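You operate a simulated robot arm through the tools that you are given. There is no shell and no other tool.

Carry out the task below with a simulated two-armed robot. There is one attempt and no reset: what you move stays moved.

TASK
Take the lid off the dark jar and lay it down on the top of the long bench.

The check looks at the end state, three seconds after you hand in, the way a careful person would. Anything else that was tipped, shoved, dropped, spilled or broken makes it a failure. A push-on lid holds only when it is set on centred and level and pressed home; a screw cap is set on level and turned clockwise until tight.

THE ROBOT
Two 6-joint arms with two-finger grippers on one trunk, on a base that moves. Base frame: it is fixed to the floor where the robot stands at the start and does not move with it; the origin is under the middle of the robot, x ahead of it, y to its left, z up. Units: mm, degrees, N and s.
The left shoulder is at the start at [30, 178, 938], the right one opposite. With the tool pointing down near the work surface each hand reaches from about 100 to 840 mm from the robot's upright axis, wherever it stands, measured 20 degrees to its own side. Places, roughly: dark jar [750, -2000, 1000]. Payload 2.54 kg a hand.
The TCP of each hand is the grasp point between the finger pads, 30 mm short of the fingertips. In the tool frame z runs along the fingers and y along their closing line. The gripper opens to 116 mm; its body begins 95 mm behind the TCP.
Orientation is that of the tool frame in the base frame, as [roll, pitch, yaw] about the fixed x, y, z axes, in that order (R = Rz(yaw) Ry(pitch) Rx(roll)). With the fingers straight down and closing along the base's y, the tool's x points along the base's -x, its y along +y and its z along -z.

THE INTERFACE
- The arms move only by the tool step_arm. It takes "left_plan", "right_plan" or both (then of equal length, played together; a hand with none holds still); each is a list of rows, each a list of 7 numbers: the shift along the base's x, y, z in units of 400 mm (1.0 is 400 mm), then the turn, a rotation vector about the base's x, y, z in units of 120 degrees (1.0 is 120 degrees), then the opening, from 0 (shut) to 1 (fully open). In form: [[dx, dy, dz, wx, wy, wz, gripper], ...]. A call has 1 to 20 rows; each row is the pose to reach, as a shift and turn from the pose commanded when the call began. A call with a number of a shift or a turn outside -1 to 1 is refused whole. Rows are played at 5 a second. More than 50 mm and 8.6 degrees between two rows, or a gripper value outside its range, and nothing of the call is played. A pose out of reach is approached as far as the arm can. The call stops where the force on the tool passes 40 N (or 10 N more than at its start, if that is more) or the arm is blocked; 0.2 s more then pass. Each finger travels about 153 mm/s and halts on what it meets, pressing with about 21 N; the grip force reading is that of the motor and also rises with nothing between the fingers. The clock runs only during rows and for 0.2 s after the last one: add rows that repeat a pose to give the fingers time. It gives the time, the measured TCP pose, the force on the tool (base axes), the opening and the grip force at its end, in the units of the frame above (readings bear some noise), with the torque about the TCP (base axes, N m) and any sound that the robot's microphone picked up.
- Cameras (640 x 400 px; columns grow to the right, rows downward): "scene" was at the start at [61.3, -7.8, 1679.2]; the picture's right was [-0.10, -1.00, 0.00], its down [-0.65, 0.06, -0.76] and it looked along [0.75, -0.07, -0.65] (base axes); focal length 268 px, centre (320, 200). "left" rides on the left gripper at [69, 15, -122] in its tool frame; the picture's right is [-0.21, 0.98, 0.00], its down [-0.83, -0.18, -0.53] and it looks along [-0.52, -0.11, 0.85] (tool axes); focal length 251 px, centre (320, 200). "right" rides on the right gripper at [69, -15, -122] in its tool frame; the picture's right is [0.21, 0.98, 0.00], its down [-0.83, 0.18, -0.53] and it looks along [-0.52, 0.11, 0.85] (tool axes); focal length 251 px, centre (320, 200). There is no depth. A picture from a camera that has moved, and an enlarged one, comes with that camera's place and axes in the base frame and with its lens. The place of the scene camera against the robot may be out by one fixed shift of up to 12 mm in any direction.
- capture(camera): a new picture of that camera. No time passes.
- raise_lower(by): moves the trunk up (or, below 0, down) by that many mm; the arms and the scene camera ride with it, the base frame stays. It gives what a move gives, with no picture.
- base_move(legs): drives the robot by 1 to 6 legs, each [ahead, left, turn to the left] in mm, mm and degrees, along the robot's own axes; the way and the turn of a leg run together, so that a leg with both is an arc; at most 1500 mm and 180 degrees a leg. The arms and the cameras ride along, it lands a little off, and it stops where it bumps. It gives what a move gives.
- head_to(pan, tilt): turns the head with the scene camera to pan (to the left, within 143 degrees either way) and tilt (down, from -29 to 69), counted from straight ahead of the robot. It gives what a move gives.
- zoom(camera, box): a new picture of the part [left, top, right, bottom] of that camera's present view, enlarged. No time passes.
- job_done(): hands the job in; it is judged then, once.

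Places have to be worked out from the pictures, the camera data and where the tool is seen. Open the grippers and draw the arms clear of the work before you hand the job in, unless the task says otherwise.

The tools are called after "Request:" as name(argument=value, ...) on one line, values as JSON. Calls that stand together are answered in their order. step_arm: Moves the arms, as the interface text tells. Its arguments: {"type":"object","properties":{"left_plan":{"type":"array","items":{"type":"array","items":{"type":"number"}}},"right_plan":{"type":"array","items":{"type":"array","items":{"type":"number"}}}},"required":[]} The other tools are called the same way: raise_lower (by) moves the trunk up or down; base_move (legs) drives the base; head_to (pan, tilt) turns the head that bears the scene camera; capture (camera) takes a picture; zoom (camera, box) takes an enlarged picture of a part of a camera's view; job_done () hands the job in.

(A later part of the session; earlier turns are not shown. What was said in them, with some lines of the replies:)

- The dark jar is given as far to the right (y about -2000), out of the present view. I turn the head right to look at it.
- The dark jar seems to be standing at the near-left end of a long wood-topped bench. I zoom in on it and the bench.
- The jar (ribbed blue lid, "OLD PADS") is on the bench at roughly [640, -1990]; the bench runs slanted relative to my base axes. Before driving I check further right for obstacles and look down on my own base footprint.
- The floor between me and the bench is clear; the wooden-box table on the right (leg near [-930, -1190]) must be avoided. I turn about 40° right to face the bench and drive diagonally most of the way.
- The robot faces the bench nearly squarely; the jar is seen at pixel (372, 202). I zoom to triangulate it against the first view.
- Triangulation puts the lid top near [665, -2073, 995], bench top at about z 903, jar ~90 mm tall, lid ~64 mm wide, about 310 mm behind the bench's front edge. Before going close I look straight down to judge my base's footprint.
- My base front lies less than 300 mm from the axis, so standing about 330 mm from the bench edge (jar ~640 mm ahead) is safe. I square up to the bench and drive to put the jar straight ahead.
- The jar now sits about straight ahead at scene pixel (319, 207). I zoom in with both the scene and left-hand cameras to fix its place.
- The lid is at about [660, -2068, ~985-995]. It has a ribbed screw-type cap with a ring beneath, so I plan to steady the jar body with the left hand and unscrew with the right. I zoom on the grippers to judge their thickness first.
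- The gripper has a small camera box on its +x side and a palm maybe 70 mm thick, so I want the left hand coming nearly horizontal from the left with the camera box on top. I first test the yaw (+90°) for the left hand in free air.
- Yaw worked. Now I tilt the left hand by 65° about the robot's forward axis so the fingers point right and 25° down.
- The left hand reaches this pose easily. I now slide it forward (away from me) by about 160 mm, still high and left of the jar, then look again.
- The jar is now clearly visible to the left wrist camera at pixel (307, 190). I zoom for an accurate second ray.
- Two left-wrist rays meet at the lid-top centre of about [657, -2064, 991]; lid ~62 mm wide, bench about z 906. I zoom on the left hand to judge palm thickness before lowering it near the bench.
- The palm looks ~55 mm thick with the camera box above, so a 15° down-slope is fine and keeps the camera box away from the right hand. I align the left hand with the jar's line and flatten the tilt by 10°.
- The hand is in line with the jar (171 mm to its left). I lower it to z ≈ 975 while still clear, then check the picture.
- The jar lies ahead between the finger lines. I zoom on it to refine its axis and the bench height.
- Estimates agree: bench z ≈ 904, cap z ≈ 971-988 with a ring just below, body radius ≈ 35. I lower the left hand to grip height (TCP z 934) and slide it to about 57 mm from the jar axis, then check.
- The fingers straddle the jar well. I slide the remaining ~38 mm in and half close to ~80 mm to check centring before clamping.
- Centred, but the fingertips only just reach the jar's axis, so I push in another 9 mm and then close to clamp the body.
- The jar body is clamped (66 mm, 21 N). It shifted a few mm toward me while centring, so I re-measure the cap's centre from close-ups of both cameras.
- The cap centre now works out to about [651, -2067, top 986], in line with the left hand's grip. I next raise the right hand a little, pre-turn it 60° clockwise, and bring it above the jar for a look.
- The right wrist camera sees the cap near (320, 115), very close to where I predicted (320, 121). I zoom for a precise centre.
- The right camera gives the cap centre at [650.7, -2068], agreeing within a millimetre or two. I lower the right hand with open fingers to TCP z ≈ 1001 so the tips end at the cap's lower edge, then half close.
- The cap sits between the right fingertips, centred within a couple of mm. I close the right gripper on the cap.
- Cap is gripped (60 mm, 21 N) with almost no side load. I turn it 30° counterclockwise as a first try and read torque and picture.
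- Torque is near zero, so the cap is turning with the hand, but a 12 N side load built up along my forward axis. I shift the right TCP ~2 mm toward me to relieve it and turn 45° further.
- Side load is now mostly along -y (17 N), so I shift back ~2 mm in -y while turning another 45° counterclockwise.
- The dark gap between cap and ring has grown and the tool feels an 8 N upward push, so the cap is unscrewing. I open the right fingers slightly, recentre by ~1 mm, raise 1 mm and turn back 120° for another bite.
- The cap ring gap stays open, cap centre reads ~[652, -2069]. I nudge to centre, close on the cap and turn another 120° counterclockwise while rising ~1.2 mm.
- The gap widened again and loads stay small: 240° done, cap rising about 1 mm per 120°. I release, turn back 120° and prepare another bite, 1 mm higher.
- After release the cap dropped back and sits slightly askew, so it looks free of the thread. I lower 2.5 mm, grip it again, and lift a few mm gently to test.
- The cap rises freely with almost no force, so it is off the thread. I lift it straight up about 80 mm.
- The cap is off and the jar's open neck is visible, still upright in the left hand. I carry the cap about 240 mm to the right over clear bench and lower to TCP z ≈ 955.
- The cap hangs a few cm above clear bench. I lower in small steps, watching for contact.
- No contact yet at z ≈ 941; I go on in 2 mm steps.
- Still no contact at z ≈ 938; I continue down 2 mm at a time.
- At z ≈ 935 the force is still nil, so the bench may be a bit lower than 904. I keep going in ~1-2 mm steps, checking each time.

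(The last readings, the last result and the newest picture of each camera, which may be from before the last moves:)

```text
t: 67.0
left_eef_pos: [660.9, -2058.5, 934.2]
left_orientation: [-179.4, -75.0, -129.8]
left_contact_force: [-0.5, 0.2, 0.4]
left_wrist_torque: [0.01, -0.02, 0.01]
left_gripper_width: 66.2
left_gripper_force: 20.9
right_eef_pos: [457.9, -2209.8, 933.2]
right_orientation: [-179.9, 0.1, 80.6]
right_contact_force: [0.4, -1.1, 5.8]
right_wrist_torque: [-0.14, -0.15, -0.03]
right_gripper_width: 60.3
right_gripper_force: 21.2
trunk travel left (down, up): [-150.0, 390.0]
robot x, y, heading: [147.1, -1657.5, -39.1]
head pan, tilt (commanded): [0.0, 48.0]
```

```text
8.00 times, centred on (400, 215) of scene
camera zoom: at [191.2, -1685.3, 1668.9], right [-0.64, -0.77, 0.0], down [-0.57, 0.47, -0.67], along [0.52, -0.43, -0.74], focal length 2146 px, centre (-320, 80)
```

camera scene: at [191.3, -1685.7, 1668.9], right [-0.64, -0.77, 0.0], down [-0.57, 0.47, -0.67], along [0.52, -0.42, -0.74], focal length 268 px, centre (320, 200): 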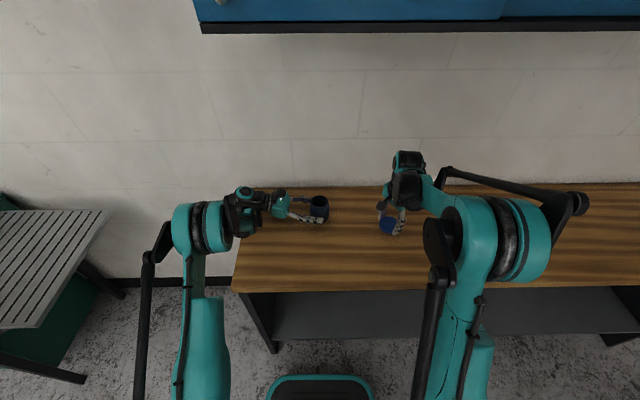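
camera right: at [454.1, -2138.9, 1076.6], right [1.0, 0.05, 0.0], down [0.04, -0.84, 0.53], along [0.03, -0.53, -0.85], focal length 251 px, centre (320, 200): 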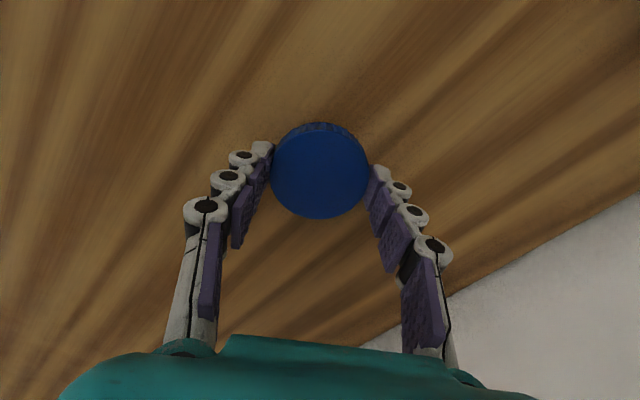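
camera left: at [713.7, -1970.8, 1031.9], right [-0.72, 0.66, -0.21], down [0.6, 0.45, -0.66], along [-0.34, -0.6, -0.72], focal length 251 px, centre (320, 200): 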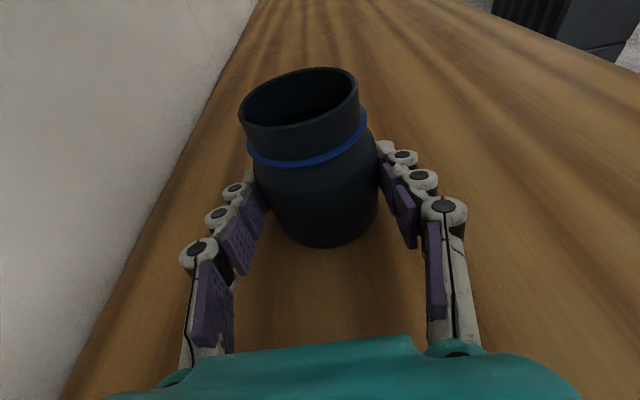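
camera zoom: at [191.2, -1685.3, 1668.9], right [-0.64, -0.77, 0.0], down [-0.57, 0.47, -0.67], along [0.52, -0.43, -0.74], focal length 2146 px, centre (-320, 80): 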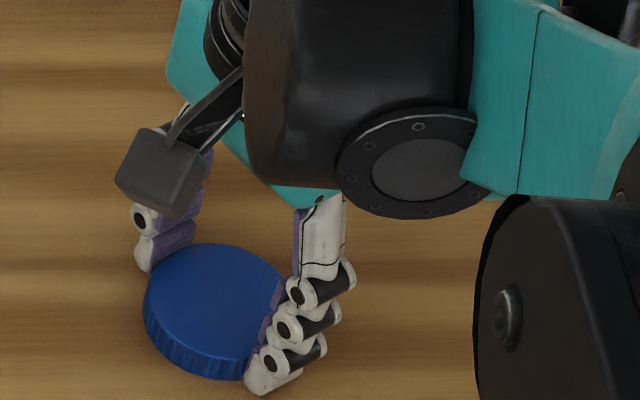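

Contact felt: 5.8 N upward at z ≈ 933, the cap is on the bench. I open the fingers evenly and raise the hand straight up.

Request:
step_arm(right_plan=[[0, 0, 0.001, 0, 0, 0, 0.5], [0, 0, 0.001, 0, 0, 0, 0.56], [0, 0, 0.001, 0, 0, 0, 0.65], [0, 0, 0.001, 0, 0, 0, 0.8], [0, 0, 0.001, 0, 0, 0, 0.8], [0, 0, 0.03, 0, 0, 0, 0.8], [0, 0, 0.1, 0, 0, 0, 0.8], [0, 0, 0.2, 0, 0, 0, 0.8], [0, 0, 0.3, 0, 0, 0, 0.8], [0, 0, 0.4, 0, 0, 0, 0.8], [0, 0, 0.4, 0, 0, 0, 0.8]])

Request:
capture(camera="right")

Request:
capture(camera="scene")

```text
t: 69.3
left_eef_pos: [661.0, -2058.4, 935.0]
left_orientation: [-179.6, -75.0, -129.9]
left_contact_force: [1.1, 0.1, -0.3]
left_wrist_torque: [0.01, 0.0, 0.02]
left_gripper_width: 66.3
left_gripper_force: 20.2
right_eef_pos: [458.6, -2210.3, 1093.6]
right_orientation: [-180.0, 0.0, 80.6]
right_contact_force: [-0.5, 0.1, -0.2]
right_wrist_torque: [0.04, 0.04, -0.03]
right_gripper_width: 92.7
right_gripper_force: 0.2
trunk travel left (down, up): [-150.0, 390.0]
robot x, y, heading: [146.5, -1653.6, -39.5]
head pan, tilt (commanded): [0.0, 48.0]
```

```text
taken
camera right: at [455.0, -2138.5, 1214.2], right [1.0, 0.05, 0.0], down [0.04, -0.84, 0.53], along [0.03, -0.53, -0.85], focal length 251 px, centre (320, 200)
```

right: 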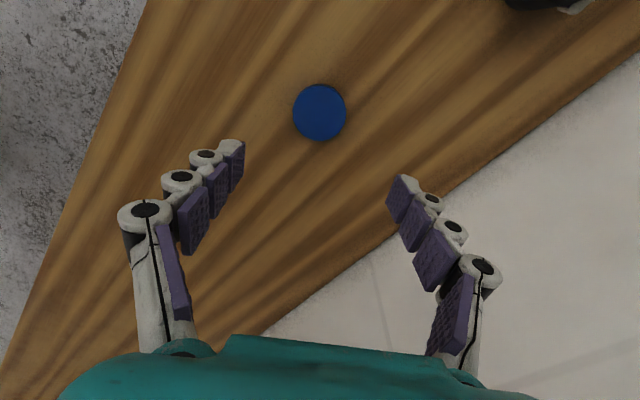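

```text
taken
camera scene: at [191.3, -1685.6, 1668.9], right [-0.64, -0.77, 0.0], down [-0.57, 0.47, -0.67], along [0.52, -0.42, -0.74], focal length 268 px, centre (320, 200)
```

scene: 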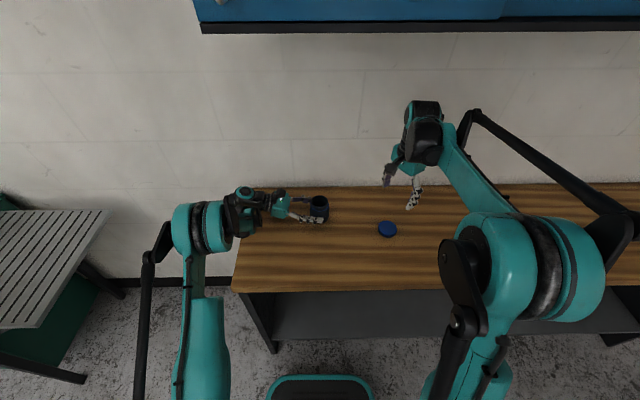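

The cap lies flat on the bench. Now I open the left fingers evenly to free the jar, without moving the hand, and check.

Request:
step_arm(left_plan=[[0, 0, 0, 0, 0, 0, 0.6], [0, 0, 0, 0, 0, 0, 0.66], [0, 0, 0, 0, 0, 0, 0.75], [0, 0, 0, 0, 0, 0, 0.9], [0, 0, 0, 0, 0, 0, 0.9], [0, 0, 0, 0, 0, 0, 0.9]])

Request:
capture(camera="left")

Request:
zoom(camera="scene", box=[256, 160, 368, 230])

```text
t: 70.8
left_eef_pos: [661.5, -2057.9, 934.4]
left_orientation: [-179.6, -75.1, -129.7]
left_contact_force: [-0.3, -0.4, 0.2]
left_wrist_torque: [0.03, -0.01, 0.02]
left_gripper_width: 104.4
left_gripper_force: 0.1
right_eef_pos: [458.5, -2209.0, 1092.6]
right_orientation: [179.9, 0.0, 80.6]
right_contact_force: [-0.1, 0.7, 0.4]
right_wrist_torque: [0.0, 0.01, -0.02]
right_gripper_width: 93.0
right_gripper_force: 0.1
trunk travel left (down, up): [-150.0, 390.0]
robot x, y, heading: [144.5, -1655.4, -39.4]
head pan, tilt (commanded): [0.0, 48.0]
```

```text
taken
camera left: at [713.7, -1970.9, 1031.9], right [-0.72, 0.66, -0.21], down [0.6, 0.45, -0.66], along [-0.34, -0.6, -0.72], focal length 251 px, centre (320, 200)
```

left: 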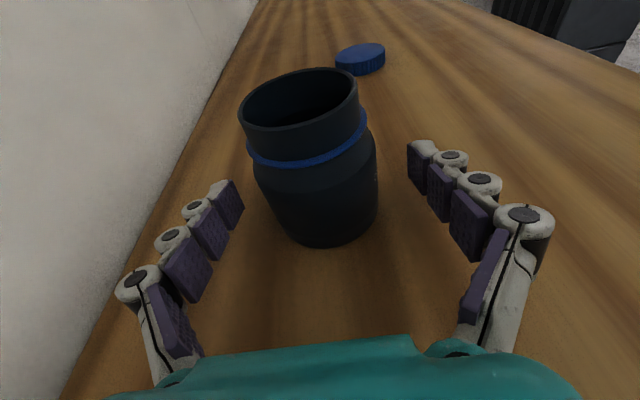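

```text
5.71 times, centred on (312, 195) of scene
camera zoom: at [191.3, -1685.5, 1668.9], right [-0.64, -0.77, 0.0], down [-0.57, 0.47, -0.67], along [0.52, -0.42, -0.74], focal length 1533 px, centre (366, 229)
```

zoom: 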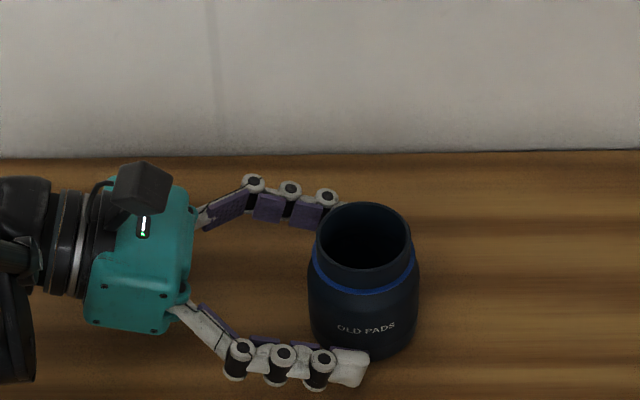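

The jar stands free and upright with the label unchanged, cap on the bench behind. I draw the left hand straight back to the left, then up.

Request:
step_arm(left_plan=[[0.032, 0.0384, 0, 0, 0, 0, 0.95], [0.0962, 0.1151, 0, 0, 0, 0, 1], [0.1604, 0.1918, 0, 0, 0, 0, 1], [0.2246, 0.2686, 0.02, 0, 0, 0, 1], [0.2566, 0.3069, 0.1, 0, 0, 0, 1], [0.2566, 0.3069, 0.2, 0, 0, 0, 1], [0.2566, 0.3069, 0.3, 0, 0, 0, 1], [0.2566, 0.3069, 0.4, 0, 0, 0, 1], [0.2566, 0.3069, 0.5, 0, 0, 0, 1], [0.2566, 0.3069, 0.5, 0, 0, 0, 1]])

Request:
capture(camera="scene")

Request:
capture(camera="left")

```text
t: 73.0
left_eef_pos: [766.2, -1935.2, 1134.8]
left_orientation: [-179.6, -75.0, -129.7]
left_contact_force: [0.2, -0.7, -0.2]
left_wrist_torque: [0.01, 0.0, 0.01]
left_gripper_width: 116.0
left_gripper_force: 0.0
right_eef_pos: [457.6, -2209.0, 1092.6]
right_orientation: [-180.0, 0.0, 80.6]
right_contact_force: [0.6, -0.8, -0.3]
right_wrist_torque: [0.0, 0.03, -0.01]
right_gripper_width: 92.8
right_gripper_force: 0.0
trunk travel left (down, up): [-150.0, 390.0]
robot x, y, heading: [145.4, -1656.1, -39.5]
head pan, tilt (commanded): [0.0, 48.0]
```

```text
taken
camera scene: at [191.9, -1685.6, 1668.8], right [-0.64, -0.77, 0.0], down [-0.57, 0.47, -0.67], along [0.52, -0.42, -0.74], focal length 268 px, centre (320, 200)
```

scene: 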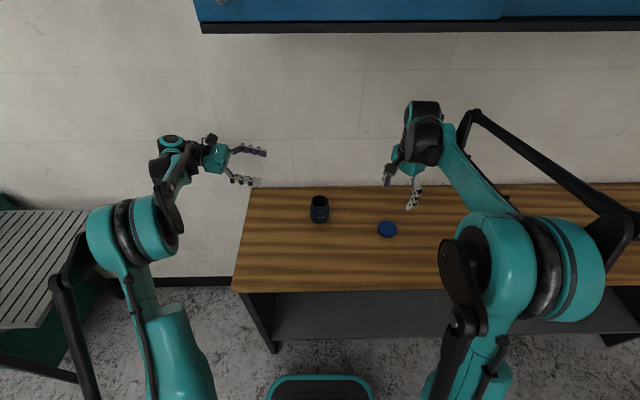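

```text
taken
camera left: at [817.8, -1848.4, 1233.1], right [-0.72, 0.66, -0.21], down [0.6, 0.45, -0.66], along [-0.34, -0.6, -0.72], focal length 251 px, centre (320, 200)
```

left: 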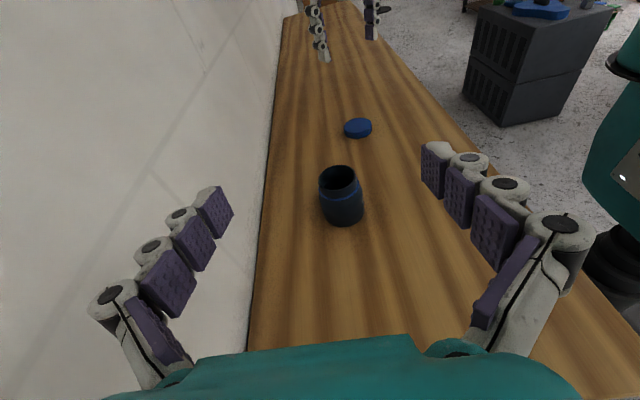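

Jar upright, cap flat beside it. I draw both arms back toward me and up, fully open, to be clear of the work.

Request:
step_arm(left_plan=[[0, 0, 0.08, 0, 0, 0, 1], [-0.077, 0.0635, 0.12, 0, 0, 0, 1], [-0.154, 0.127, 0.12, 0, 0, 0, 1], [-0.231, 0.19, 0.12, 0, 0, 0, 1], [-0.309, 0.254, 0.12, 0, 0, 0, 1], [-0.309, 0.254, 0.12, 0, 0, 0, 1]], right_plan=[[0, 0, 0.08, 0, 0, 0, 1], [-0.077, 0.0635, 0.12, 0, 0, 0, 1], [-0.154, 0.127, 0.12, 0, 0, 0, 1], [-0.231, 0.19, 0.12, 0, 0, 0, 1], [-0.309, 0.254, 0.12, 0, 0, 0, 1], [-0.309, 0.254, 0.12, 0, 0, 0, 1]])

Request:
base_move(legs=[[-250, 0, 0]])

Request:
capture(camera="scene")

```text
t: 74.3
left_eef_pos: [642.8, -1836.9, 1181.4]
left_orientation: [-179.5, -74.8, -129.5]
left_contact_force: [-0.4, 0.2, 0.0]
left_wrist_torque: [0.0, 0.06, -0.06]
left_gripper_width: 116.2
left_gripper_force: 0.1
right_eef_pos: [336.9, -2110.0, 1142.6]
right_orientation: [-180.0, 0.0, 80.6]
right_contact_force: [0.3, -0.2, 0.3]
right_wrist_torque: [0.04, 0.06, 0.02]
right_gripper_width: 115.7
right_gripper_force: 0.0
trunk travel left (down, up): [-150.0, 390.0]
robot x, y, heading: [149.3, -1655.6, -39.3]
head pan, tilt (commanded): [0.0, 48.0]
```

```text
t: 76.2
left_eef_pos: [448.4, -1679.5, 1182.8]
left_orientation: [-179.0, -74.9, -130.1]
left_contact_force: [0.2, -0.1, -0.3]
left_wrist_torque: [0.03, -0.02, 0.04]
left_gripper_width: 116.1
left_gripper_force: 0.0
right_eef_pos: [143.7, -1952.3, 1144.6]
right_orientation: [179.9, 0.0, 80.4]
right_contact_force: [-0.2, 0.9, 0.6]
right_wrist_torque: [0.0, -0.01, -0.01]
right_gripper_width: 115.8
right_gripper_force: 0.1
trunk travel left (down, up): [-150.0, 390.0]
robot x, y, heading: [-43.6, -1500.6, -39.8]
head pan, tilt (commanded): [0.0, 48.0]
```

```text
taken
camera scene: at [-0.1, -1527.8, 1668.9], right [-0.64, -0.77, 0.0], down [-0.57, 0.47, -0.67], along [0.52, -0.43, -0.74], focal length 268 px, centre (320, 200)
```

scene: 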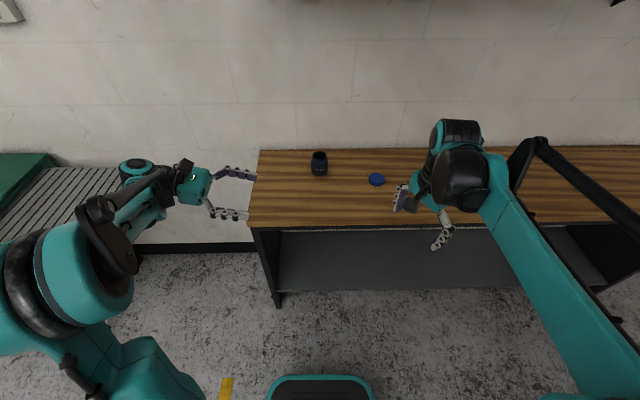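

The robot has backed off without touching anything. I take one last close look at the jar and cap before handing in.

Request:
zoom(camera="scene", box=[295, 140, 405, 205])

```text
5.82 times, centred on (350, 172) of scene
camera zoom: at [-0.1, -1527.8, 1668.9], right [-0.64, -0.77, 0.0], down [-0.57, 0.47, -0.67], along [0.52, -0.43, -0.74], focal length 1561 px, centre (146, 360)
```

zoom: 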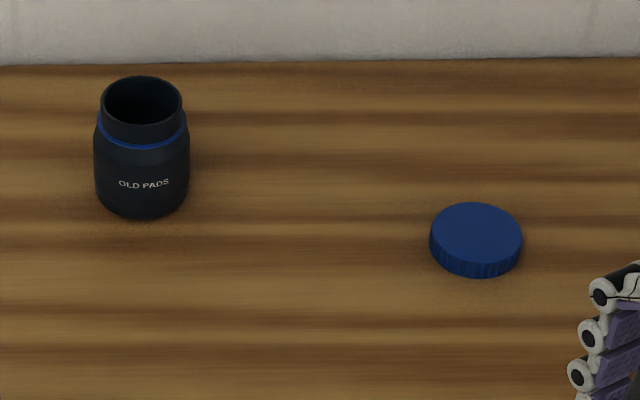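

The jar stands upright and open, the cap lies flat on the bench top, both grippers are open and clear. I hand the job in.

Request:
job_done()

```text
The job is handed in.
```

The lid is off the dark jar and lying flat on the long bench, about 240 mm to the right of the jar.

It was a screw cap, so I held the jar body with the left hand and unscrewed the cap with the right, about 240° counterclockwise until it came free. The jar stands open and upright, close to where it was. It slid about 7 mm toward the robot when the left hand gripped it.

Nothing else was touched. Both grippers are open and clear, and I backed the robot about 250 mm away from the bench before handing in.
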